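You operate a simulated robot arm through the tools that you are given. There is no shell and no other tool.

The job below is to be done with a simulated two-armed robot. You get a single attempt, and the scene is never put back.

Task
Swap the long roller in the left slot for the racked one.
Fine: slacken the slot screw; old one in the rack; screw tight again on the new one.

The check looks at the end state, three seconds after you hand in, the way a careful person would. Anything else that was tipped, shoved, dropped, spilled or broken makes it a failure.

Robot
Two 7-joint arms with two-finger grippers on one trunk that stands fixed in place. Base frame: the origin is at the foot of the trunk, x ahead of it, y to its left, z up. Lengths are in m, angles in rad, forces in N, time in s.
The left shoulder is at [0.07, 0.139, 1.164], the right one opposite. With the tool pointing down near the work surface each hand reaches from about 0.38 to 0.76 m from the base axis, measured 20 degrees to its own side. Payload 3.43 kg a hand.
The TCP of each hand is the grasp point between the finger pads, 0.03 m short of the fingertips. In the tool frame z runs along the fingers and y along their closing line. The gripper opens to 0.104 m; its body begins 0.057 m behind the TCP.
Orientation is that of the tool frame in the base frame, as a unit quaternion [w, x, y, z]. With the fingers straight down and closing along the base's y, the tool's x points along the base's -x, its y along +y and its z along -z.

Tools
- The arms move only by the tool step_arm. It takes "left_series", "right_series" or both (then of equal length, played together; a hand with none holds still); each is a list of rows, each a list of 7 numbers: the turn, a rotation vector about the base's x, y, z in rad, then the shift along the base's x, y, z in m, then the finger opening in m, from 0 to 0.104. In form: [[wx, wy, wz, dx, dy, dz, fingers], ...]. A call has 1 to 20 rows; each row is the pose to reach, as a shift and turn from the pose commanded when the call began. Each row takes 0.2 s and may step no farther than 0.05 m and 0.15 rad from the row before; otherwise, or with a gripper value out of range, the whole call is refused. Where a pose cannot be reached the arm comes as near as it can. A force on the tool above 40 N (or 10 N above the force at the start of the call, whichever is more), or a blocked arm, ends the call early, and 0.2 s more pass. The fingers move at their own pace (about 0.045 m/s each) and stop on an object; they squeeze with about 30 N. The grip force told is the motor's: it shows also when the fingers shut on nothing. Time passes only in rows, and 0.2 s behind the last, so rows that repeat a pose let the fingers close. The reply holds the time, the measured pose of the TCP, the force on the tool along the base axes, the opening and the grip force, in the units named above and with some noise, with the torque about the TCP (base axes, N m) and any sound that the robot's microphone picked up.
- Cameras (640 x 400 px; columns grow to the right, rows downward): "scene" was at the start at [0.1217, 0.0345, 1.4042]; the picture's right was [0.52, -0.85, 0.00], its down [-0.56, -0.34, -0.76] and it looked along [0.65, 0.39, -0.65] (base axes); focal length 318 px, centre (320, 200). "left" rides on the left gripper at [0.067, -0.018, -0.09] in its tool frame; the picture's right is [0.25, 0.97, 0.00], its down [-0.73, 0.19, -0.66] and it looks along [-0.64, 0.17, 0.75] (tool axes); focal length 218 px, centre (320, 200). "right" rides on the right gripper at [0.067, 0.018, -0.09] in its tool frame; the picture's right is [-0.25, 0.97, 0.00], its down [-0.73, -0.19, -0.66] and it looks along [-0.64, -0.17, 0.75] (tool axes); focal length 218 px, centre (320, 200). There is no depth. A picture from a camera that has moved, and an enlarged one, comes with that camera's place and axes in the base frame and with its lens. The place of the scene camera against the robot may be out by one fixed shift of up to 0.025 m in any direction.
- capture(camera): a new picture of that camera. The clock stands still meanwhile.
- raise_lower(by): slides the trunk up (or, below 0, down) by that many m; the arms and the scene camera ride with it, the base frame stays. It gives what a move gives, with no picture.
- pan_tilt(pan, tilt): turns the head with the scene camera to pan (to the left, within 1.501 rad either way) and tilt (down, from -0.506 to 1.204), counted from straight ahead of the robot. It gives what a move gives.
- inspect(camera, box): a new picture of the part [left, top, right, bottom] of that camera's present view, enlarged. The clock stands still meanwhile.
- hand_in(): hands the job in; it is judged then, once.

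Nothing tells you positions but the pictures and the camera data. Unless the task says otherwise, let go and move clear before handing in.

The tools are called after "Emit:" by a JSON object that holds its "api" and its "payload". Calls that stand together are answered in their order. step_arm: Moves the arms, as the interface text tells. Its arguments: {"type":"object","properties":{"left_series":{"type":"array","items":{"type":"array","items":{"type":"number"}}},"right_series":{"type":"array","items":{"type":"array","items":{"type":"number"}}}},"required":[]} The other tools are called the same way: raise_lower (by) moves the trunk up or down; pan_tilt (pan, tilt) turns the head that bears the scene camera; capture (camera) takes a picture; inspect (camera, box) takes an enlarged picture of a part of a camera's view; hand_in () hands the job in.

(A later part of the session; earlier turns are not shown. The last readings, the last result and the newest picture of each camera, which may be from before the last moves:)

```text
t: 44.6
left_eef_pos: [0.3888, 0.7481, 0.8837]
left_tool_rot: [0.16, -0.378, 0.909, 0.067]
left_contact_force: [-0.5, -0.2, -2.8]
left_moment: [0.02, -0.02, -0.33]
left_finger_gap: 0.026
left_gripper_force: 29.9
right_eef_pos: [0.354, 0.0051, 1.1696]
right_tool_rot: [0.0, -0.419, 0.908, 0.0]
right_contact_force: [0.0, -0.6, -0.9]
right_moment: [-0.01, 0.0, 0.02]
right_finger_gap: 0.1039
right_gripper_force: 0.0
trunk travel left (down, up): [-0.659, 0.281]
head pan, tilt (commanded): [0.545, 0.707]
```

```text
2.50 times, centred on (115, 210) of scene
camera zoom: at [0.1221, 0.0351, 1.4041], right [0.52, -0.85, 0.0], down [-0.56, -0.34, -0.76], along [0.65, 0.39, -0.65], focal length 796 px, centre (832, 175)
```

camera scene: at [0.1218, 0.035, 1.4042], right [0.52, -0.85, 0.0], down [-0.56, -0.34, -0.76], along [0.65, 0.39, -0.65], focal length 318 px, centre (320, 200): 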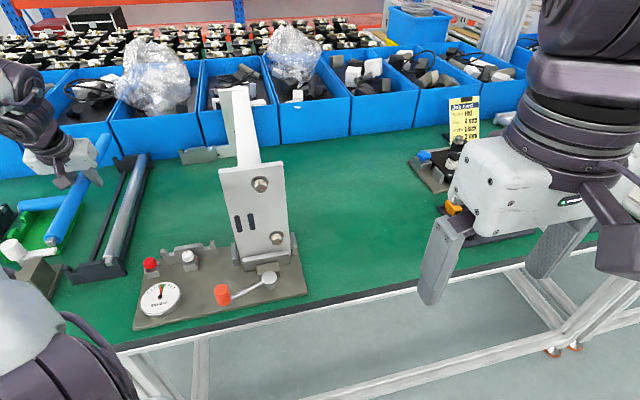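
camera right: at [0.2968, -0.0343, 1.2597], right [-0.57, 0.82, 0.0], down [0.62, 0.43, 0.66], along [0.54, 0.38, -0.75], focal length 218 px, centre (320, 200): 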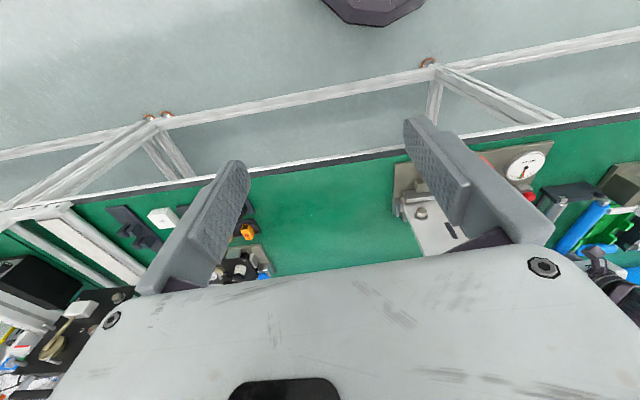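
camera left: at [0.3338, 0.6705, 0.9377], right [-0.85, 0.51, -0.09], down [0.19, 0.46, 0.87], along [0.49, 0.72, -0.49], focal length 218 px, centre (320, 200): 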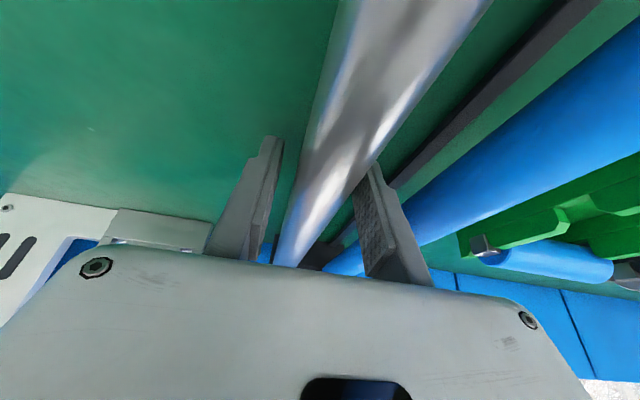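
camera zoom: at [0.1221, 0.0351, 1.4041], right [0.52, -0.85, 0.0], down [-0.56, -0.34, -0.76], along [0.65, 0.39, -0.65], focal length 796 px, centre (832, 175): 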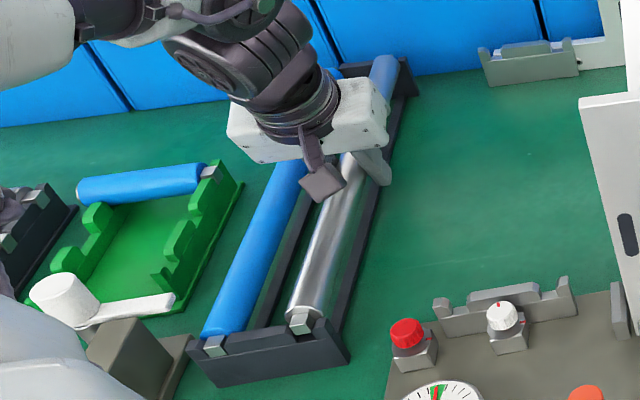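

Free and level. Lifting clear, then carrying it right about 0.116 m to above the fixture's left slot.

Emit:
{"api": "step_arm", "payload": {"left_series": [[0, 0, 0, 0, 0, 0.02, 0.0], [0, 0, 0, 0, 0, 0.045, 0.0], [0, 0, 0, 0, 0, 0.068, 0.0], [0, 0, 0, 0.02, -0.02, 0.068, 0.0], [0, 0, 0, 0.04, -0.04, 0.068, 0.0], [0, 0, 0, 0.06, -0.06, 0.068, 0.0], [0, 0, 0, 0.083, -0.0808, 0.068, 0.0], [0, 0, 0, 0.083, -0.0808, 0.05, 0.0], [0, 0, 0, 0.083, -0.0808, 0.03, 0.0], [0, 0, 0, 0.083, -0.0808, 0.017, 0.0], [0, 0, 0, 0.083, -0.0808, 0.017, 0.0]]}}

Emit:
{"api": "inspect", "payload": {"camera": "scene", "box": [100, 120, 240, 290]}}

Emit:
{"api": "inspect", "payload": {"camera": "scene", "box": [155, 225, 195, 257]}}

Emit:
{"api": "inspect", "payload": {"camera": "right", "box": [500, 160, 580, 220]}}

Emit:
{"api": "inspect", "payload": {"camera": "scene", "box": [165, 135, 225, 175]}}

```text
t: 47.0
left_eef_pos: [0.4683, 0.6691, 0.9022]
left_tool_rot: [0.161, -0.378, 0.909, 0.065]
left_contact_force: [0.3, -1.3, -3.5]
left_moment: [0.01, 0.0, 0.37]
left_finger_gap: 0.0257
left_gripper_force: 29.7
right_eef_pos: [0.3534, 0.0058, 1.1698]
right_tool_rot: [-0.001, -0.419, 0.908, 0.001]
right_contact_force: [-0.3, 0.6, 0.4]
right_moment: [-0.01, 0.01, -0.06]
right_finger_gap: 0.1041
right_gripper_force: 0.0
trunk travel left (down, up): [-0.659, 0.281]
head pan, tilt (commanded): [0.545, 0.707]
```

```text
2.35 times, centred on (170, 205) of scene
camera zoom: at [0.1216, 0.0353, 1.4042], right [0.52, -0.85, 0.0], down [-0.56, -0.34, -0.76], along [0.65, 0.39, -0.65], focal length 749 px, centre (673, 188)
```

zoom: 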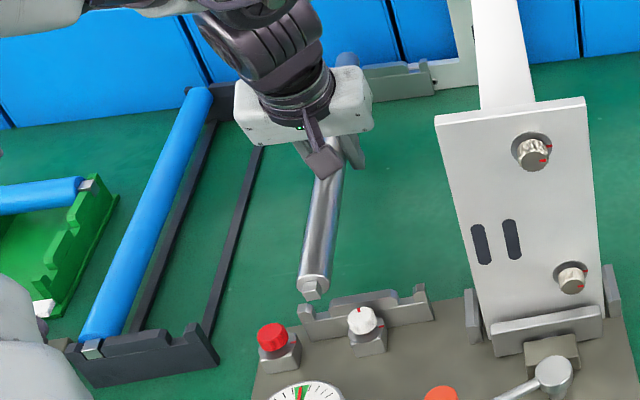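

```text
12.50 times, centred on (175, 241) of scene
camera zoom: at [0.1216, 0.0353, 1.4042], right [0.52, -0.85, 0.0], down [-0.56, -0.34, -0.76], along [0.65, 0.39, -0.65], focal length 3980 px, centre (2132, -312)
```

zoom: 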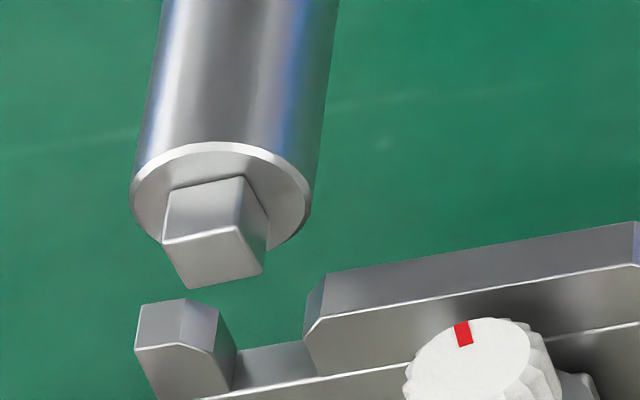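

```text
6.67 times, centred on (540, 190) of right
camera zoom: at [0.2965, -0.0344, 1.2598], right [-0.57, 0.82, 0.0], down [0.62, 0.43, 0.66], along [0.54, 0.38, -0.75], focal length 1455 px, centre (-1147, 267)
```

zoom: 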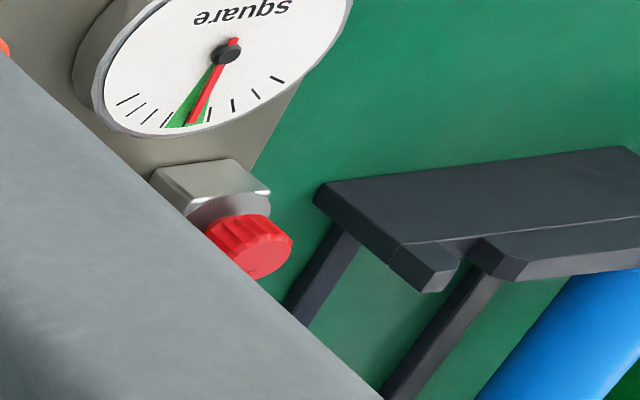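

```text
10.00 times, centred on (195, 155) of scene
camera zoom: at [0.1216, 0.0353, 1.4042], right [0.52, -0.85, 0.0], down [-0.56, -0.34, -0.76], along [0.65, 0.39, -0.65], focal length 3184 px, centre (1570, 650)
```

zoom: 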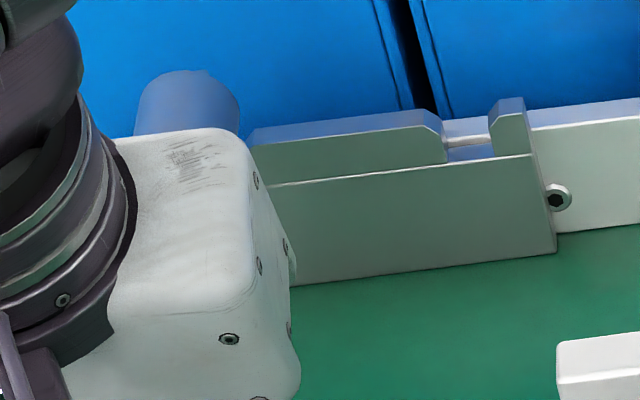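

Nearly lined up. I'll turn the right hand slightly so its finger no longer hides the left slot, then measure from both cameras.

Emit:
{"api": "step_arm", "payload": {"right_series": [[0, 0, -0.1, 0, 0, 0, 0.104], [0, 0, -0.2, 0, 0, 0, 0.104], [0, 0, -0.26, 0, 0, 0, 0.104], [0, 0, -0.26, 0, 0, 0, 0.104]]}}

Emit:
{"api": "capture", "payload": {"camera": "right"}}

Emit:
{"api": "inspect", "payload": {"camera": "scene", "box": [160, 235, 192, 261]}}

```text
t: 48.0
left_eef_pos: [0.4677, 0.6685, 0.902]
left_tool_rot: [0.16, -0.378, 0.909, 0.067]
left_contact_force: [0.6, 0.1, -3.4]
left_moment: [0.02, -0.04, 0.02]
left_finger_gap: 0.0263
left_gripper_force: 29.6
right_eef_pos: [0.3531, 0.0052, 1.1686]
right_tool_rot: [0.0, -0.298, 0.954, 0.001]
right_contact_force: [-0.5, 0.0, 0.5]
right_moment: [0.0, 0.02, 0.02]
right_finger_gap: 0.1042
right_gripper_force: 0.0
trunk travel left (down, up): [-0.659, 0.281]
head pan, tilt (commanded): [0.545, 0.707]
```

```text
taken
camera right: at [0.2883, -0.0184, 1.2588], right [-0.34, 0.94, 0.0], down [0.71, 0.26, 0.66], along [0.62, 0.23, -0.75], focal length 218 px, centre (320, 200)
```

right: 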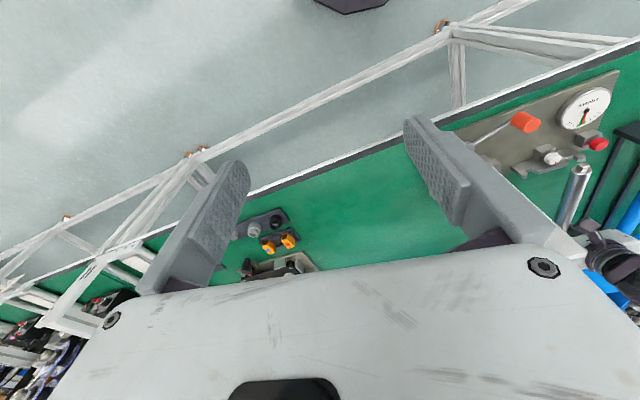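

```text
15.38 times, centred on (176, 248) of scene
camera zoom: at [0.1221, 0.0351, 1.4041], right [0.52, -0.85, 0.0], down [-0.56, -0.34, -0.76], along [0.65, 0.39, -0.65], focal length 4898 px, centre (2535, -538)
```

zoom: 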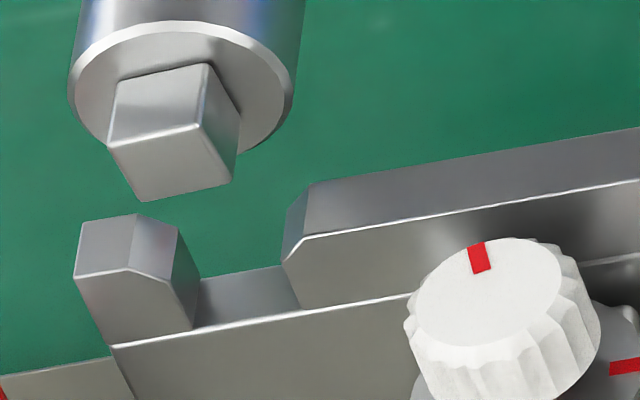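

Emit:
{"api": "inspect", "payload": {"camera": "right", "box": [560, 148, 596, 176]}}

Emit:
{"api": "inspect", "payload": {"camera": "right", "box": [520, 130, 640, 220]}}

```text
14.29 times, centred on (578, 162) of right
camera zoom: at [0.2883, -0.0184, 1.2588], right [-0.34, 0.94, 0.0], down [0.71, 0.26, 0.66], along [0.62, 0.23, -0.75], focal length 3118 px, centre (-3366, 743)
```

zoom: 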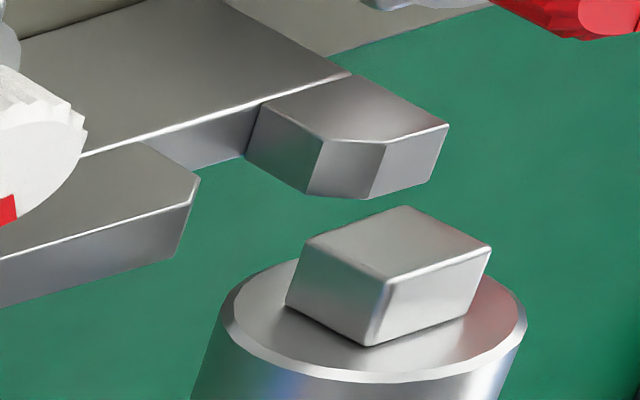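

```text
4.44 times, centred on (580, 175) of right
camera zoom: at [0.2883, -0.0184, 1.2588], right [-0.34, 0.94, 0.0], down [0.71, 0.26, 0.66], along [0.62, 0.23, -0.75], focal length 970 px, centre (-836, 311)
```

zoom: 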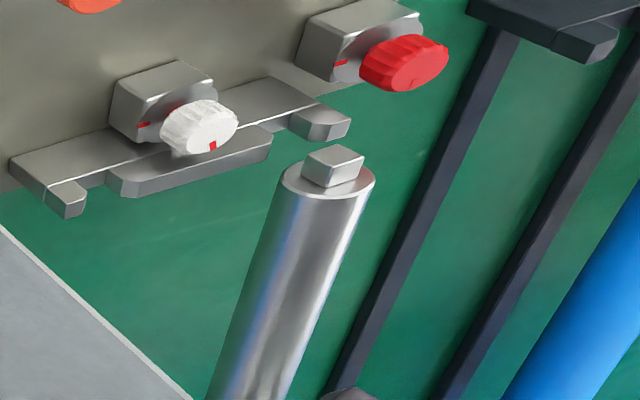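

Both views agree: 1.7 mm too far left, 2 mm too far out, rolled about 4°, with 23.7 mm left to descend. I'll correct position and roll, and lower to just inside the wall tops.

Emit:
{"api": "step_arm", "payload": {"left_series": [[0.018, 0.018, 0, -0.0001, -0.0013, 0, 0.0], [0.037, 0.037, 0, -0.0002, -0.0026, 0, 0.0], [0.037, 0.037, 0, -0.0002, -0.0026, -0.004, 0.0], [0.037, 0.037, 0, -0.0002, -0.0026, -0.008, 0.0], [0.037, 0.037, 0, -0.0002, -0.0026, -0.01, 0.0], [0.037, 0.037, 0, -0.0002, -0.0026, -0.01, 0.0]]}}

Emit:
{"api": "inspect", "payload": {"camera": "scene", "box": [160, 235, 192, 261]}}

Emit:
{"api": "inspect", "payload": {"camera": "right", "box": [560, 148, 596, 176]}}

Emit:
{"api": "inspect", "payload": {"camera": "scene", "box": [165, 135, 225, 175]}}

```text
t: 49.4
left_eef_pos: [0.4711, 0.6664, 0.8927]
left_tool_rot: [0.151, -0.373, 0.911, 0.089]
left_contact_force: [-0.2, -0.3, -3.5]
left_moment: [0.01, 0.02, 0.02]
left_finger_gap: 0.0264
left_gripper_force: 29.9
right_eef_pos: [0.3531, 0.0061, 1.1683]
right_tool_rot: [0.0, -0.299, 0.954, 0.001]
right_contact_force: [-0.1, 0.2, 0.3]
right_moment: [0.01, 0.03, -0.05]
right_finger_gap: 0.1038
right_gripper_force: 0.0
trunk travel left (down, up): [-0.659, 0.281]
head pan, tilt (commanded): [0.545, 0.707]
```

```text
15.38 times, centred on (176, 248) of scene
camera zoom: at [0.122, 0.0352, 1.4041], right [0.52, -0.85, 0.0], down [-0.56, -0.34, -0.76], along [0.65, 0.39, -0.65], focal length 4898 px, centre (2535, -538)
```

zoom: 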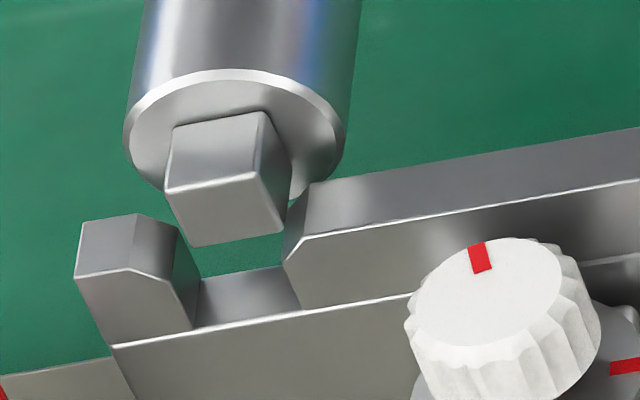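

```text
14.29 times, centred on (578, 162) of right
camera zoom: at [0.2883, -0.0185, 1.2589], right [-0.34, 0.94, 0.0], down [0.71, 0.26, 0.66], along [0.62, 0.23, -0.75], focal length 3118 px, centre (-3366, 743)
```

zoom: 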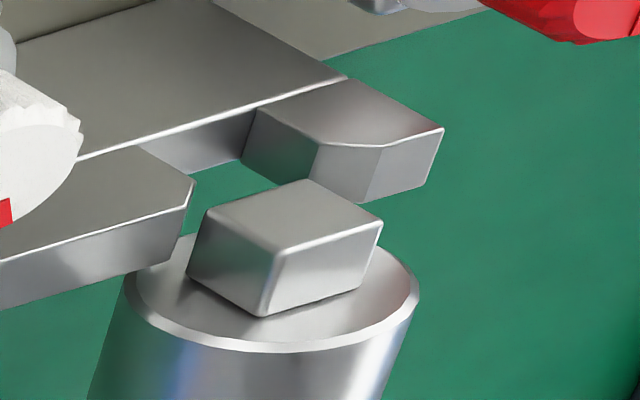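

```text
10.00 times, centred on (195, 155) of scene
camera zoom: at [0.122, 0.0352, 1.4041], right [0.52, -0.85, 0.0], down [-0.56, -0.34, -0.76], along [0.65, 0.39, -0.65], focal length 3184 px, centre (1570, 650)
```

zoom: 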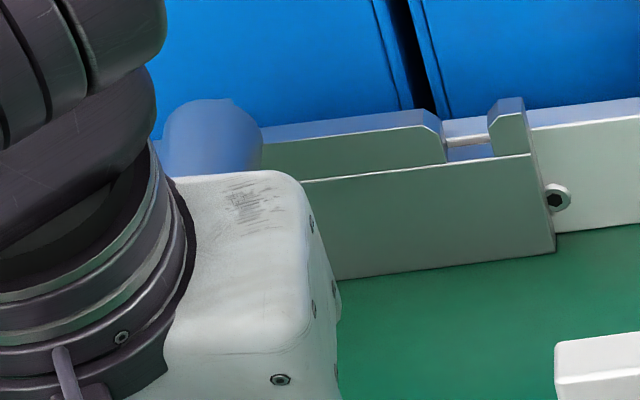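

Roll is now nearly flat. The arm settled about 2.7 mm to the right of where it should be. Correcting and rechecking before lowering.

Emit:
{"api": "step_arm", "payload": {"left_series": [[0, 0, 0, -0.0012, 0.0006, 0, 0.0], [0, 0, 0, -0.0025, 0.0013, 0, 0.0], [0, 0, 0, -0.0025, 0.0013, 0, 0.0], [0, 0, 0, -0.0025, 0.0013, 0, 0.0], [0, 0, 0, -0.0025, 0.0013, 0, 0.0]]}}

Emit:
{"api": "inspect", "payload": {"camera": "scene", "box": [160, 235, 192, 261]}}

Emit:
{"api": "inspect", "payload": {"camera": "right", "box": [560, 148, 596, 176]}}

```text
t: 50.6
left_eef_pos: [0.4687, 0.666, 0.8909]
left_tool_rot: [0.15, -0.375, 0.911, 0.089]
left_contact_force: [0.0, -0.4, -3.8]
left_moment: [0.0, 0.01, 0.01]
left_finger_gap: 0.0265
left_gripper_force: 29.9
right_eef_pos: [0.3538, 0.0059, 1.1676]
right_tool_rot: [-0.001, -0.298, 0.955, 0.001]
right_contact_force: [0.2, 1.0, 0.4]
right_moment: [0.01, 0.05, -0.01]
right_finger_gap: 0.1041
right_gripper_force: 0.1
trunk travel left (down, up): [-0.659, 0.281]
head pan, tilt (commanded): [0.545, 0.707]
```

```text
15.38 times, centred on (176, 248) of scene
camera zoom: at [0.1221, 0.0351, 1.4041], right [0.52, -0.85, 0.0], down [-0.56, -0.34, -0.76], along [0.65, 0.39, -0.65], focal length 4898 px, centre (2535, -538)
```

zoom: 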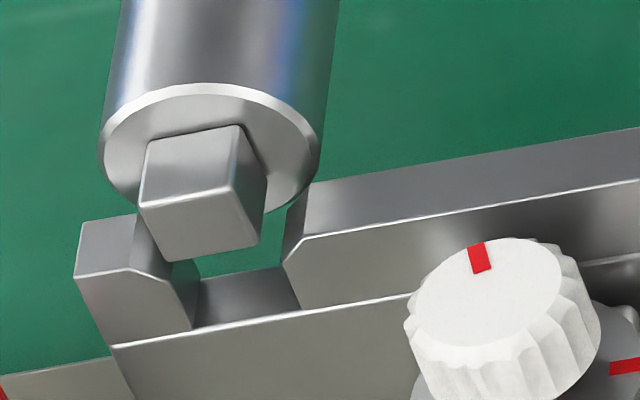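

```text
14.29 times, centred on (578, 162) of right
camera zoom: at [0.2883, -0.0185, 1.2589], right [-0.34, 0.94, 0.0], down [0.71, 0.26, 0.66], along [0.62, 0.23, -0.75], focal length 3118 px, centre (-3366, 743)
```

zoom: 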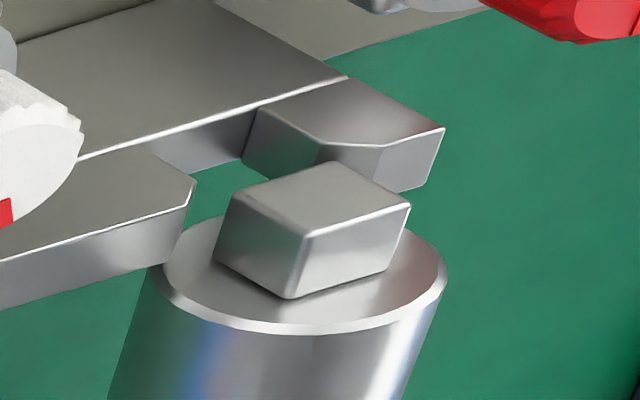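

Centred sideways within 0.2 mm. A 0.8 mm axial nudge, then down into the slot in small steps.

Emit:
{"api": "step_arm", "payload": {"left_series": [[0, 0, 0, 0.0006, 0.0006, 0, 0.0], [0, 0, 0, 0.0006, 0.0006, -0.003, 0.0], [0, 0, 0, 0.0006, 0.0006, -0.006, 0.0], [0, 0, 0, 0.0006, 0.0006, -0.009, 0.0], [0, 0, 0, 0.0006, 0.0006, -0.009, 0.0]]}}

Emit:
{"api": "inspect", "payload": {"camera": "scene", "box": [160, 235, 192, 261]}}

Emit:
{"api": "inspect", "payload": {"camera": "right", "box": [560, 148, 596, 176]}}

Emit:
{"api": "inspect", "payload": {"camera": "scene", "box": [165, 135, 225, 175]}}

```text
t: 51.8
left_eef_pos: [0.4684, 0.6663, 0.8827]
left_tool_rot: [0.15, -0.373, 0.911, 0.089]
left_contact_force: [2.3, -1.1, -2.8]
left_moment: [0.02, 0.04, -0.05]
left_finger_gap: 0.0263
left_gripper_force: 30.2
right_eef_pos: [0.3538, 0.0056, 1.1687]
right_tool_rot: [0.001, -0.298, 0.955, 0.001]
right_contact_force: [0.7, 0.6, 0.7]
right_moment: [0.03, 0.02, 0.01]
right_finger_gap: 0.104
right_gripper_force: 0.1
trunk travel left (down, up): [-0.659, 0.281]
head pan, tilt (commanded): [0.545, 0.707]
```

```text
15.38 times, centred on (176, 248) of scene
camera zoom: at [0.1223, 0.0347, 1.4041], right [0.52, -0.85, 0.0], down [-0.56, -0.34, -0.76], along [0.65, 0.39, -0.65], focal length 4898 px, centre (2535, -538)
```

zoom: 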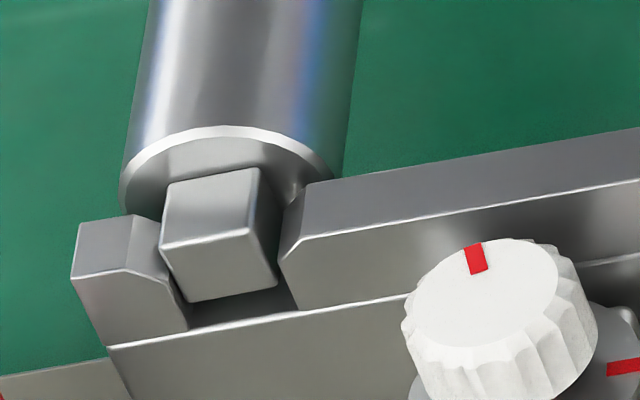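

```text
14.29 times, centred on (578, 162) of right
camera zoom: at [0.2885, -0.0189, 1.2588], right [-0.34, 0.94, 0.0], down [0.71, 0.26, 0.66], along [0.62, 0.23, -0.75], focal length 3118 px, centre (-3366, 743)
```

zoom: 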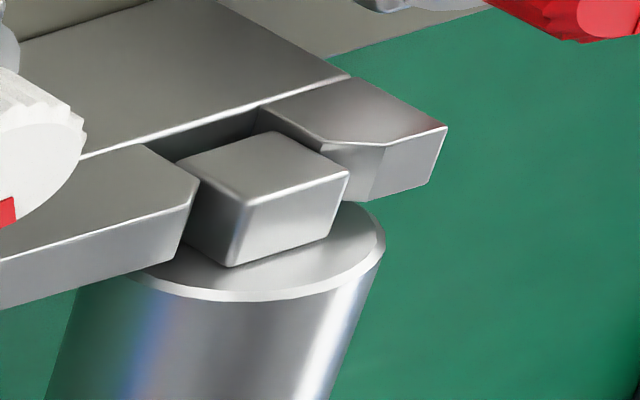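

```text
10.00 times, centred on (195, 155) of scene
camera zoom: at [0.1223, 0.0347, 1.4041], right [0.52, -0.85, 0.0], down [-0.56, -0.34, -0.76], along [0.65, 0.39, -0.65], focal length 3184 px, centre (1570, 650)
```

zoom: 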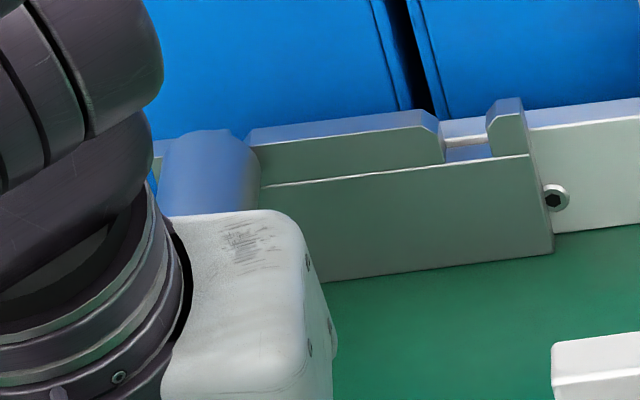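

Both ends are in their slots. Lowering the last 5 mm onto the floor.

Emit:
{"api": "step_arm", "payload": {"left_series": [[0, 0, 0, 0, 0, -0.002, 0.0], [0, 0, 0, 0, 0, -0.004, 0.0], [0, 0, 0, 0, 0, -0.0055, 0.0], [0, 0, 0, 0, 0, -0.0055, 0.0]]}}

Emit:
{"api": "inspect", "payload": {"camera": "scene", "box": [160, 235, 192, 261]}}

Emit:
{"api": "inspect", "payload": {"camera": "scene", "box": [165, 135, 225, 175]}}

```text
t: 52.8
left_eef_pos: [0.469, 0.6674, 0.8787]
left_tool_rot: [0.152, -0.374, 0.911, 0.09]
left_contact_force: [1.8, 2.1, 9.5]
left_moment: [-0.35, 0.46, -0.02]
left_finger_gap: 0.0264
left_gripper_force: 30.6
right_eef_pos: [0.3523, 0.0034, 1.1675]
right_tool_rot: [0.001, -0.298, 0.955, 0.001]
right_contact_force: [0.1, -0.1, -0.4]
right_moment: [0.01, 0.0, 0.0]
right_finger_gap: 0.1039
right_gripper_force: 0.1
trunk travel left (down, up): [-0.659, 0.281]
head pan, tilt (commanded): [0.545, 0.707]
```

```text
15.38 times, centred on (176, 248) of scene
camera zoom: at [0.1209, 0.0334, 1.4045], right [0.52, -0.85, 0.0], down [-0.55, -0.34, -0.76], along [0.65, 0.4, -0.65], focal length 4898 px, centre (2535, -538)
```

zoom: 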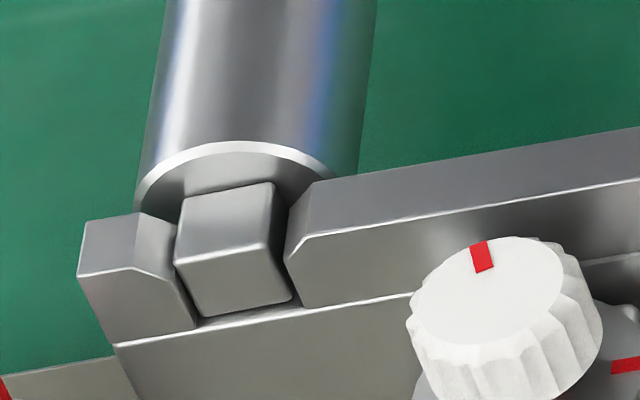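

```text
10.00 times, centred on (195, 155) of scene
camera zoom: at [0.1209, 0.0334, 1.4045], right [0.52, -0.85, 0.0], down [-0.55, -0.34, -0.76], along [0.65, 0.4, -0.65], focal length 3184 px, centre (1570, 650)
```

zoom: 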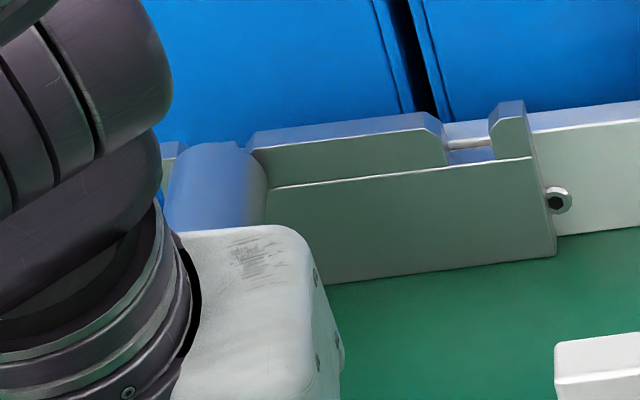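

Seated at both ends with contact force. Releasing and lifting straight up.

Emit:
{"api": "step_arm", "payload": {"left_series": [[0, 0, 0, 0, 0, 0, 0.03], [0, 0, 0, 0, 0, 0, 0.04], [0, 0, 0, 0, 0, 0, 0.05], [0, 0, 0, 0, 0, 0, 0.055], [0, 0, 0, 0, 0, 0.02, 0.055], [0, 0, 0, 0, 0, 0.05, 0.055], [0, 0, 0, 0, 0, 0.09, 0.06], [0, 0, 0, 0, 0, 0.13, 0.06]]}}

Emit:
{"api": "inspect", "payload": {"camera": "scene", "box": [160, 235, 192, 261]}}

Emit:
{"api": "inspect", "payload": {"camera": "scene", "box": [165, 135, 225, 175]}}

Emit:
{"api": "inspect", "payload": {"camera": "scene", "box": [60, 120, 240, 320]}}

Emit:
{"api": "capture", "payload": {"camera": "left"}}

```text
t: 54.6
left_eef_pos: [0.4657, 0.6701, 1.0089]
left_tool_rot: [0.15, -0.373, 0.911, 0.09]
left_contact_force: [0.4, 1.2, -1.0]
left_moment: [0.06, 0.01, 0.0]
left_finger_gap: 0.06
left_gripper_force: 0.0
right_eef_pos: [0.3515, 0.0029, 1.1695]
right_tool_rot: [0.0, -0.298, 0.954, 0.001]
right_contact_force: [0.5, -0.8, 0.4]
right_moment: [0.02, -0.01, -0.04]
right_finger_gap: 0.104
right_gripper_force: 0.0
trunk travel left (down, up): [-0.659, 0.281]
head pan, tilt (commanded): [0.545, 0.707]
```

```text
15.38 times, centred on (176, 248) of scene
camera zoom: at [0.1209, 0.0333, 1.4043], right [0.52, -0.85, 0.0], down [-0.55, -0.34, -0.76], along [0.65, 0.4, -0.65], focal length 4898 px, centre (2535, -538)
```

zoom: 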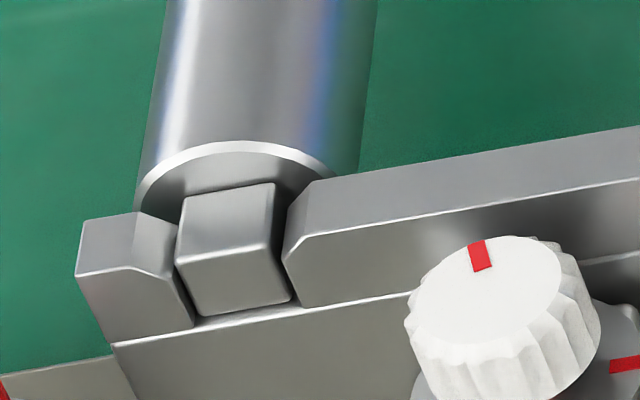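

```text
10.00 times, centred on (195, 155) of scene
camera zoom: at [0.1209, 0.0333, 1.4043], right [0.52, -0.85, 0.0], down [-0.55, -0.34, -0.76], along [0.65, 0.4, -0.65], focal length 3184 px, centre (1570, 650)
```

zoom: 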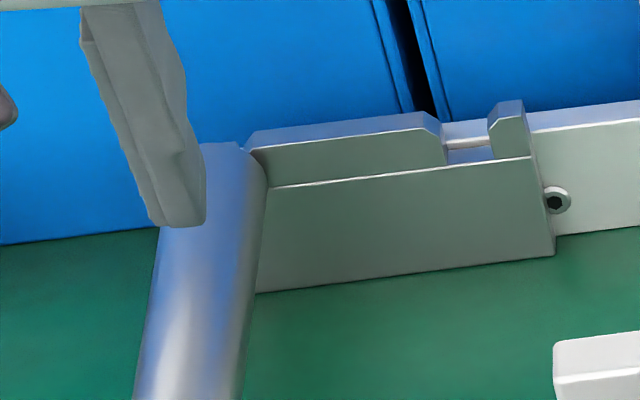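

```text
2.00 times, centred on (150, 220) of scene
camera zoom: at [0.1209, 0.0333, 1.4043], right [0.52, -0.85, 0.0], down [-0.55, -0.34, -0.76], along [0.65, 0.4, -0.65], focal length 637 px, centre (660, 160)
```

zoom: 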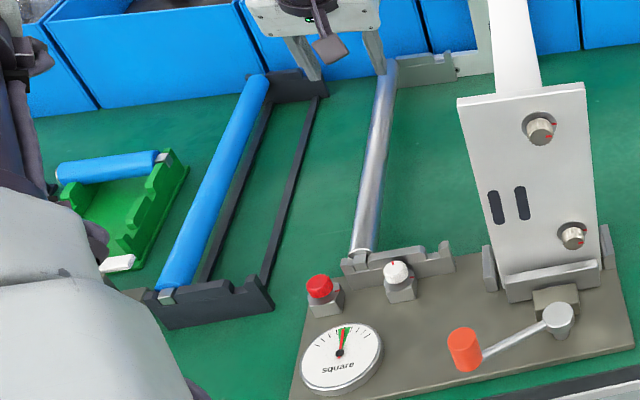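

```text
taken
camera left: at [0.4148, 0.5894, 1.0682], right [-0.86, 0.52, -0.04], down [0.22, 0.43, 0.88], along [0.47, 0.74, -0.48], focal length 218 px, centre (320, 200)
```

left: 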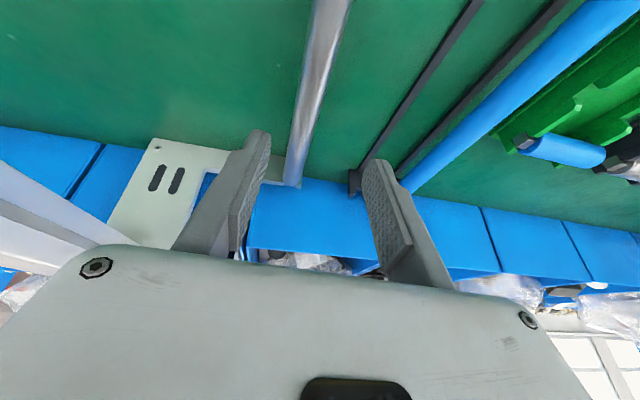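

The silver roller is in the left slot and the blue one is in the rack. I'll check the gauge and screw before retightening.

Emit:
{"api": "inspect", "payload": {"camera": "scene", "box": [130, 245, 200, 320]}}

Emit:
{"api": "inspect", "payload": {"camera": "right", "box": [540, 70, 640, 200]}}

```text
5.33 times, centred on (165, 282) of scene
camera zoom: at [0.1209, 0.0333, 1.4043], right [0.52, -0.85, 0.0], down [-0.55, -0.34, -0.76], along [0.65, 0.4, -0.65], focal length 1698 px, centre (1147, -240)
```

zoom: 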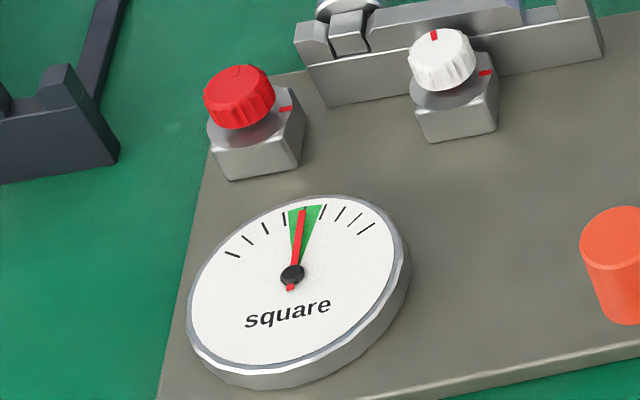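

```text
3.08 times, centred on (590, 135) of right
camera zoom: at [0.2873, -0.0201, 1.2591], right [-0.34, 0.94, 0.0], down [0.71, 0.26, 0.66], along [0.62, 0.23, -0.75], focal length 672 px, centre (-511, 400)
```

zoom: 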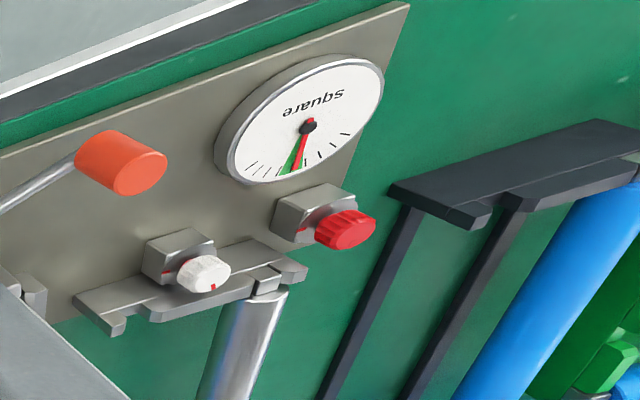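

The gauge is still in the green and both rollers are in place. Now I'll straighten the hand and go back above the red knob to tighten it.

Emit:
{"api": "step_arm", "payload": {"left_series": [[-0.0466, 0.0537, -0.085, -0.03, -0.022, 0.02, 0.06], [-0.0932, 0.1074, -0.17, -0.066, -0.049, 0.03, 0.055], [-0.1398, 0.161, -0.255, -0.1, -0.075, 0.03, 0.05], [-0.1864, 0.2147, -0.34, -0.135, -0.101, 0.03, 0.05], [-0.233, 0.2684, -0.425, -0.165, -0.125, 0.03, 0.05], [-0.233, 0.2684, -0.425, -0.1765, -0.132, 0.03, 0.05], [-0.233, 0.2684, -0.425, -0.1765, -0.132, 0.01, 0.05]]}}

Emit:
{"api": "capture", "payload": {"camera": "left"}}

Emit:
{"api": "inspect", "payload": {"camera": "left", "box": [240, 40, 400, 160]}}

```text
t: 56.2
left_eef_pos: [0.2919, 0.5358, 1.0181]
left_tool_rot: [0.0, -0.174, 0.985, 0.0]
left_contact_force: [-0.4, 0.8, -0.8]
left_moment: [-0.01, 0.04, -0.02]
left_finger_gap: 0.0501
left_gripper_force: 0.2
right_eef_pos: [0.3525, 0.0056, 1.1681]
right_tool_rot: [0.0, -0.299, 0.954, 0.0]
right_contact_force: [0.4, 0.4, 0.1]
right_moment: [-0.01, 0.0, 0.0]
right_finger_gap: 0.1037
right_gripper_force: 0.1
trunk travel left (down, up): [-0.659, 0.281]
head pan, tilt (commanded): [0.545, 0.707]
```

```text
taken
camera left: at [0.2351, 0.4975, 1.1067], right [-0.57, 0.82, 0.0], down [0.62, 0.43, 0.66], along [0.54, 0.37, -0.75], focal length 218 px, centre (320, 200)
```

left: 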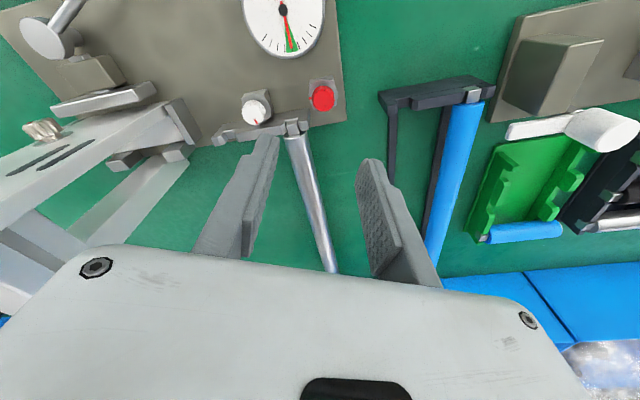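

```text
3.33 times, centred on (320, 100) of left
camera zoom: at [0.2351, 0.4975, 1.1067], right [-0.57, 0.82, 0.0], down [0.62, 0.43, 0.66], along [0.54, 0.37, -0.75], focal length 728 px, centre (320, 533)
```

zoom: 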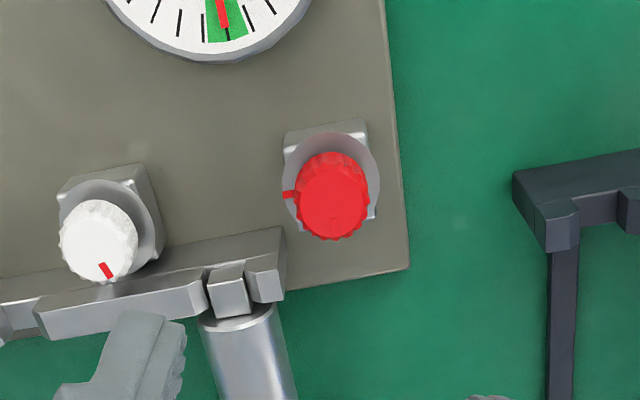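

The hand is vertical above the red knob, about 3 mm off. Correcting and descending to just above it for a final check.

Emit:
{"api": "step_arm", "payload": {"left_series": [[0, 0, 0, -0.0025, 0.002, -0.02, 0.05], [0, 0, 0, -0.0025, 0.002, -0.05, 0.05], [0, 0, 0, -0.0025, 0.002, -0.075, 0.05], [0, 0, 0, -0.0025, 0.002, -0.075, 0.05]]}}

Emit:
{"api": "inspect", "payload": {"camera": "left", "box": [240, 60, 400, 200]}}

Emit:
{"api": "inspect", "payload": {"camera": "scene", "box": [130, 210, 210, 290]}}

```text
t: 57.2
left_eef_pos: [0.2886, 0.5339, 0.9446]
left_tool_rot: [0.001, -0.174, 0.985, 0.0]
left_contact_force: [0.9, 0.0, 0.1]
left_moment: [-0.04, 0.01, 0.01]
left_finger_gap: 0.05
left_gripper_force: 0.0
right_eef_pos: [0.3534, 0.0058, 1.1685]
right_tool_rot: [-0.001, -0.298, 0.955, 0.001]
right_contact_force: [1.0, 0.4, -0.5]
right_moment: [0.02, 0.01, 0.04]
right_finger_gap: 0.1039
right_gripper_force: 0.0
trunk travel left (down, up): [-0.659, 0.281]
head pan, tilt (commanded): [0.545, 0.707]
```

```text
2.86 times, centred on (320, 130) of left
camera zoom: at [0.2317, 0.4953, 1.0319], right [-0.57, 0.82, 0.0], down [0.62, 0.43, 0.66], along [0.54, 0.37, -0.75], focal length 624 px, centre (320, 400)
```

zoom: 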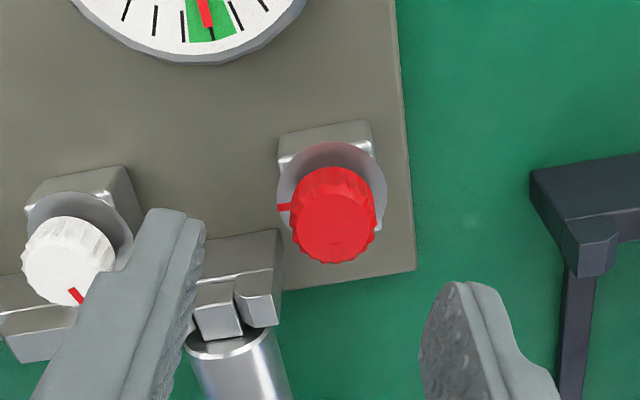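

```text
5.00 times, centred on (170, 250) of scene
camera zoom: at [0.1214, 0.0344, 1.4042], right [0.52, -0.85, 0.0], down [-0.56, -0.34, -0.76], along [0.65, 0.39, -0.65], focal length 1592 px, centre (1070, -50)
```

zoom: 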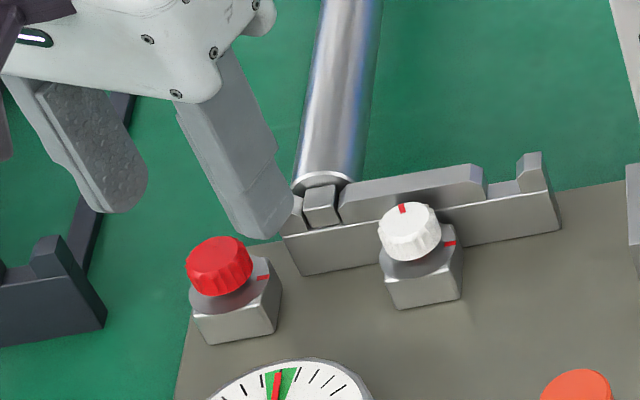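

The knob is about 4 mm to +y of the hand. Correcting, then lowering the fingertips around it.

Emit:
{"api": "step_arm", "payload": {"left_series": [[0, 0, 0, -0.0003, 0.004, 0, 0.05], [0, 0, 0, -0.0003, 0.004, -0.015, 0.05], [0, 0, 0, -0.0003, 0.004, -0.03, 0.05], [0, 0, 0, -0.0003, 0.004, -0.039, 0.05], [0, 0, 0, -0.0003, 0.004, -0.039, 0.05], [0, 0, 0, -0.0003, 0.004, -0.039, 0.05]]}}

Emit:
{"api": "inspect", "payload": {"camera": "left", "box": [220, 60, 420, 220]}}

Emit:
{"api": "inspect", "payload": {"camera": "scene", "box": [130, 210, 210, 290]}}

```text
t: 58.6
left_eef_pos: [0.2887, 0.5393, 0.9036]
left_tool_rot: [-0.001, -0.173, 0.985, 0.0]
left_contact_force: [0.7, -0.4, 0.1]
left_moment: [0.0, 0.04, -0.02]
left_finger_gap: 0.05
left_gripper_force: 0.0
right_eef_pos: [0.3524, 0.0043, 1.1684]
right_tool_rot: [0.0, -0.298, 0.954, 0.001]
right_contact_force: [-0.4, 0.2, 0.6]
right_moment: [-0.02, -0.01, 0.01]
right_finger_gap: 0.104
right_gripper_force: 0.1
trunk travel left (down, up): [-0.659, 0.281]
head pan, tilt (commanded): [0.545, 0.707]
```

```text
2.50 times, centred on (320, 140) of left
camera zoom: at [0.2316, 0.5007, 0.9912], right [-0.57, 0.82, 0.0], down [0.62, 0.43, 0.66], along [0.54, 0.37, -0.75], focal length 546 px, centre (320, 350)
```

zoom: 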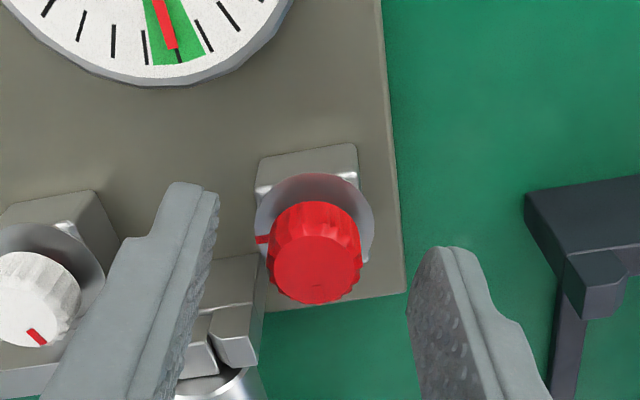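

```text
5.00 times, centred on (170, 250) of scene
camera zoom: at [0.1216, 0.0346, 1.4042], right [0.52, -0.85, 0.0], down [-0.56, -0.34, -0.76], along [0.65, 0.39, -0.65], focal length 1592 px, centre (1070, -50)
```

zoom: 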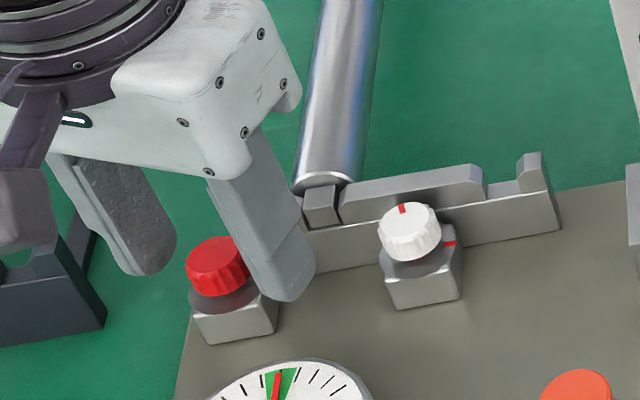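

Centred within 1 mm. Closing and turning clockwise 45°.

Emit:
{"api": "step_arm", "payload": {"left_series": [[0, 0, 0, 0.0006, -0.0008, 0, 0.03], [0, 0, 0, 0.0006, -0.0008, 0, 0.015], [0, 0, 0, 0.0006, -0.0008, 0, 0.0], [0, 0, 0, 0.0006, -0.0008, 0, 0.0], [0, 0, -0.1, 0.0006, -0.0008, 0, 0.0], [0, 0, -0.2, 0.0006, -0.0008, 0, 0.0], [0, 0, -0.3, 0.0006, -0.0008, 0, 0.0], [0, 0, -0.4, 0.0006, -0.0008, 0, 0.0], [0, 0, -0.5, 0.0006, -0.0008, 0, 0.0], [0, 0, -0.6, 0.0006, -0.0008, 0, 0.0], [0, 0, -0.7, 0.0006, -0.0008, 0, 0.0], [0, 0, -0.785, 0.0006, -0.0008, 0, 0.0]]}}

Emit:
{"api": "inspect", "payload": {"camera": "left", "box": [280, 110, 370, 190]}}

Emit:
{"api": "inspect", "payload": {"camera": "scene", "box": [120, 210, 220, 310]}}

```text
t: 60.8
left_eef_pos: [0.2899, 0.5376, 0.9016]
left_tool_rot: [0.0, 0.113, 0.994, -0.006]
left_contact_force: [6.2, -11.6, -3.6]
left_moment: [0.45, 0.84, 0.04]
left_finger_gap: 0.0209
left_gripper_force: 45.2
right_eef_pos: [0.3539, 0.0052, 1.1696]
right_tool_rot: [-0.001, -0.298, 0.954, 0.001]
right_contact_force: [0.4, -0.2, -0.5]
right_moment: [0.0, 0.0, -0.03]
right_finger_gap: 0.1039
right_gripper_force: 0.1
trunk travel left (down, up): [-0.659, 0.281]
head pan, tilt (commanded): [0.545, 0.707]
stopped in row 10 (left hand): the force on the tool passed its limit at 41 N (the readings are from after the stop); the commanded pose is now the measured one
```

```text
5.00 times, centred on (325, 150) of left
camera zoom: at [0.2214, 0.5362, 0.9902], right [-0.03, 1.0, -0.01], down [0.76, 0.03, 0.65], along [0.65, 0.01, -0.76], focal length 1091 px, centre (295, 450)
```

zoom: 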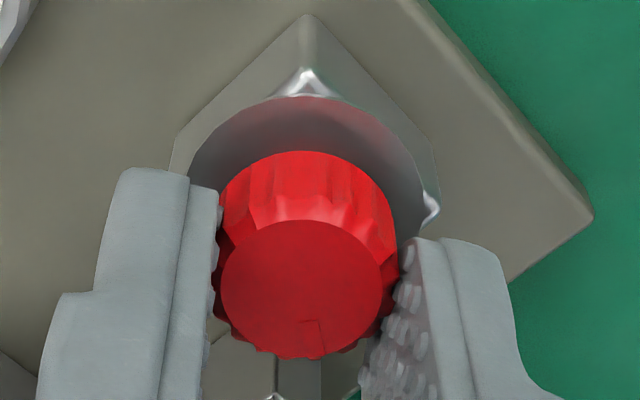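

```text
4.00 times, centred on (170, 260) of scene
camera zoom: at [0.1232, 0.0343, 1.4045], right [0.52, -0.85, 0.0], down [-0.56, -0.34, -0.76], along [0.65, 0.39, -0.65], focal length 1274 px, centre (920, -40)
```

zoom: 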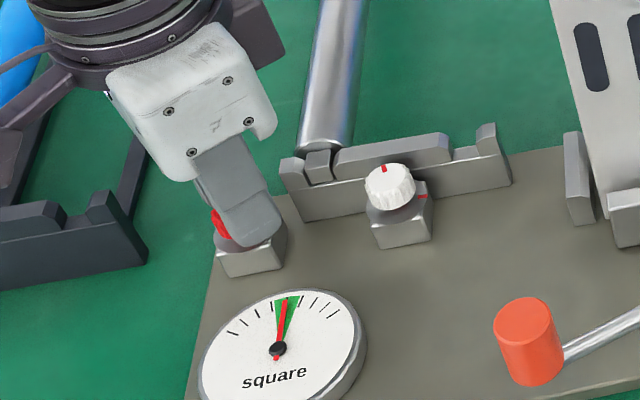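

The turn stopped at 33° on side force, so my grip was slightly off the knob axis rather than the screw being tight (torque is near zero). I'll open, recentre and regrip.

Emit:
{"api": "step_arm", "payload": {"left_series": [[0, 0, 0, 0, 0, 0, 0.035], [0, 0, 0, 0, 0, 0, 0.05], [0, 0, 0, 0, 0, 0, 0.05]]}}

Emit:
{"api": "inspect", "payload": {"camera": "left", "box": [220, 60, 420, 220]}}

Emit:
{"api": "inspect", "payload": {"camera": "scene", "box": [130, 220, 210, 300]}}

Emit:
{"api": "inspect", "payload": {"camera": "right", "box": [550, 90, 640, 180]}}

```text
t: 61.6
left_eef_pos: [0.2879, 0.5401, 0.9027]
left_tool_rot: [-0.001, 0.113, 0.994, -0.004]
left_contact_force: [-0.4, 0.4, 0.3]
left_moment: [0.0, 0.02, 0.0]
left_finger_gap: 0.0501
left_gripper_force: 0.1
right_eef_pos: [0.3524, 0.0049, 1.1678]
right_tool_rot: [0.0, -0.298, 0.954, 0.0]
right_contact_force: [-0.5, -0.5, 0.3]
right_moment: [-0.02, 0.01, -0.01]
right_finger_gap: 0.1039
right_gripper_force: 0.0
trunk travel left (down, up): [-0.659, 0.281]
head pan, tilt (commanded): [0.545, 0.707]
```

```text
2.50 times, centred on (320, 140) of left
camera zoom: at [0.2196, 0.5376, 0.9905], right [-0.03, 1.0, -0.01], down [0.76, 0.03, 0.65], along [0.65, 0.01, -0.76], focal length 546 px, centre (320, 350)
```

zoom: 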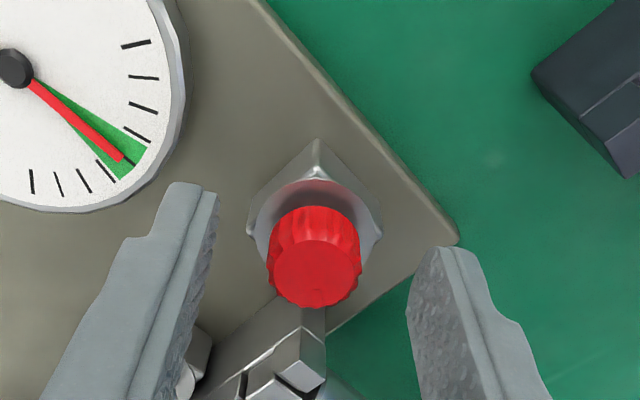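

```text
5.00 times, centred on (170, 260) of scene
camera zoom: at [0.1211, 0.0348, 1.4043], right [0.52, -0.85, 0.0], down [-0.55, -0.34, -0.76], along [0.65, 0.39, -0.65], focal length 1592 px, centre (1070, -100)
```

zoom: 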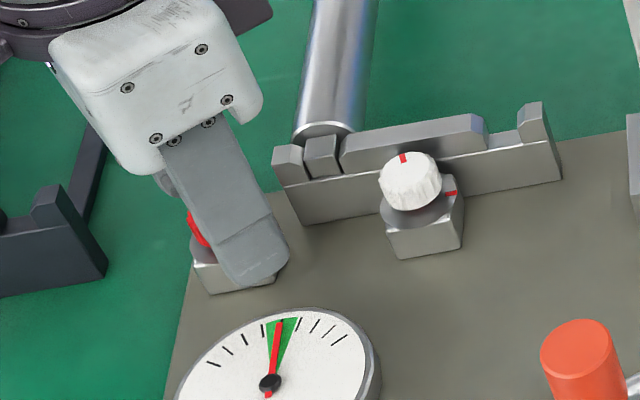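

```text
4.44 times, centred on (595, 135) of right
camera zoom: at [0.2875, -0.0188, 1.2591], right [-0.34, 0.94, 0.0], down [0.71, 0.26, 0.66], along [0.62, 0.23, -0.75], focal length 970 px, centre (-902, 489)
```

zoom: 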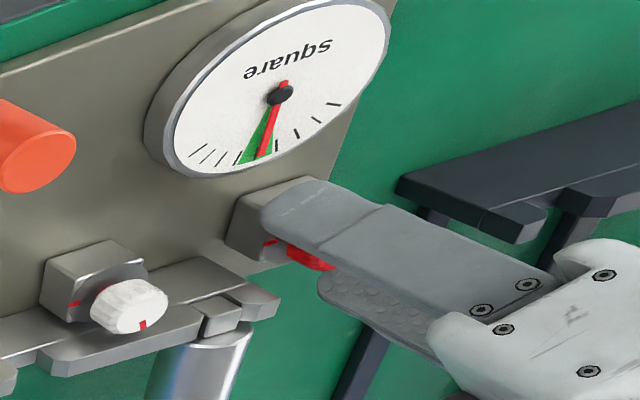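

The knob axis is about 1.5 mm off my hand axis. I'll swing the open hand back, recentre and check.

Emit:
{"api": "step_arm", "payload": {"left_series": [[0, 0, 0.12, -0.0006, -0.0014, 0, 0.05], [0, 0, 0.24, -0.0006, -0.0014, 0, 0.05], [0, 0, 0.36, -0.0006, -0.0014, 0, 0.05], [0, 0, 0.48, -0.0006, -0.0014, 0, 0.05], [0, 0, 0.576, -0.0006, -0.0014, 0, 0.05], [0, 0, 0.576, -0.0006, -0.0014, 0, 0.05], [0, 0, 0.576, -0.0006, -0.0014, 0, 0.05]]}}

Emit:
{"api": "inspect", "payload": {"camera": "left", "box": [220, 60, 420, 220]}}

Emit:
{"api": "inspect", "payload": {"camera": "left", "box": [290, 110, 350, 190]}}

```text
t: 63.2
left_eef_pos: [0.2891, 0.5362, 0.9033]
left_tool_rot: [-0.001, -0.175, 0.984, -0.004]
left_contact_force: [-0.7, -0.8, 0.0]
left_moment: [0.02, -0.02, -0.01]
left_finger_gap: 0.0501
left_gripper_force: 0.1
right_eef_pos: [0.3535, 0.0041, 1.1691]
right_tool_rot: [0.0, -0.299, 0.954, 0.0]
right_contact_force: [-0.2, 0.2, -0.2]
right_moment: [-0.03, 0.03, 0.01]
right_finger_gap: 0.104
right_gripper_force: 0.1
trunk travel left (down, up): [-0.659, 0.281]
head pan, tilt (commanded): [0.545, 0.707]
```

```text
2.50 times, centred on (320, 140) of left
camera zoom: at [0.2311, 0.4986, 0.9908], right [-0.57, 0.82, -0.01], down [0.62, 0.44, 0.65], along [0.54, 0.37, -0.76], focal length 546 px, centre (320, 350)
```

zoom: 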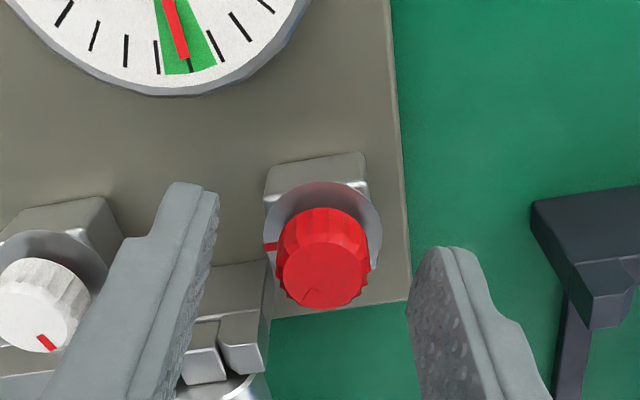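

```text
5.00 times, centred on (320, 150) of left
camera zoom: at [0.2311, 0.4986, 0.9908], right [-0.57, 0.82, -0.01], down [0.62, 0.44, 0.65], along [0.54, 0.37, -0.76], focal length 1091 px, centre (320, 450)
```

zoom: 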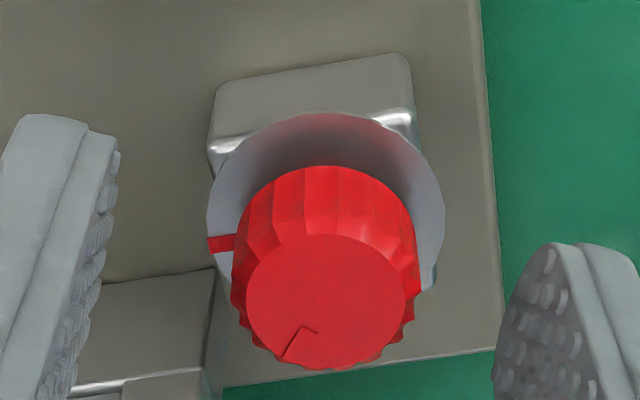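

Well centred now; the mark has 57° left to reach its tick. Regripping and turning clockwise in stages while watching side force.

Emit:
{"api": "step_arm", "payload": {"left_series": [[0, 0, 0, -0.0003, 0.0004, 0, 0.03], [0, 0, 0, -0.0003, 0.0004, 0, 0.015], [0, 0, 0, -0.0003, 0.0004, 0, 0.0], [0, 0, 0, -0.0003, 0.0004, 0, 0.0], [0, 0, -0.1, -0.0003, 0.0004, 0, 0.0], [0, 0, -0.2, -0.0003, 0.0004, 0, 0.0], [0, 0, -0.3, -0.0003, 0.0004, 0, 0.0]]}}

```text
t: 64.8
left_eef_pos: [0.2882, 0.5362, 0.9009]
left_tool_rot: [-0.001, -0.023, 1.0, -0.005]
left_contact_force: [0.4, -3.4, -6.0]
left_moment: [0.07, -0.64, 0.0]
left_finger_gap: 0.0209
left_gripper_force: 45.3
right_eef_pos: [0.3535, 0.005, 1.1679]
right_tool_rot: [-0.001, -0.298, 0.954, 0.001]
right_contact_force: [-0.1, 0.0, -0.4]
right_moment: [-0.02, 0.02, 0.0]
right_finger_gap: 0.104
right_gripper_force: 0.1
trunk travel left (down, up): [-0.659, 0.281]
head pan, tilt (commanded): [0.545, 0.707]
```

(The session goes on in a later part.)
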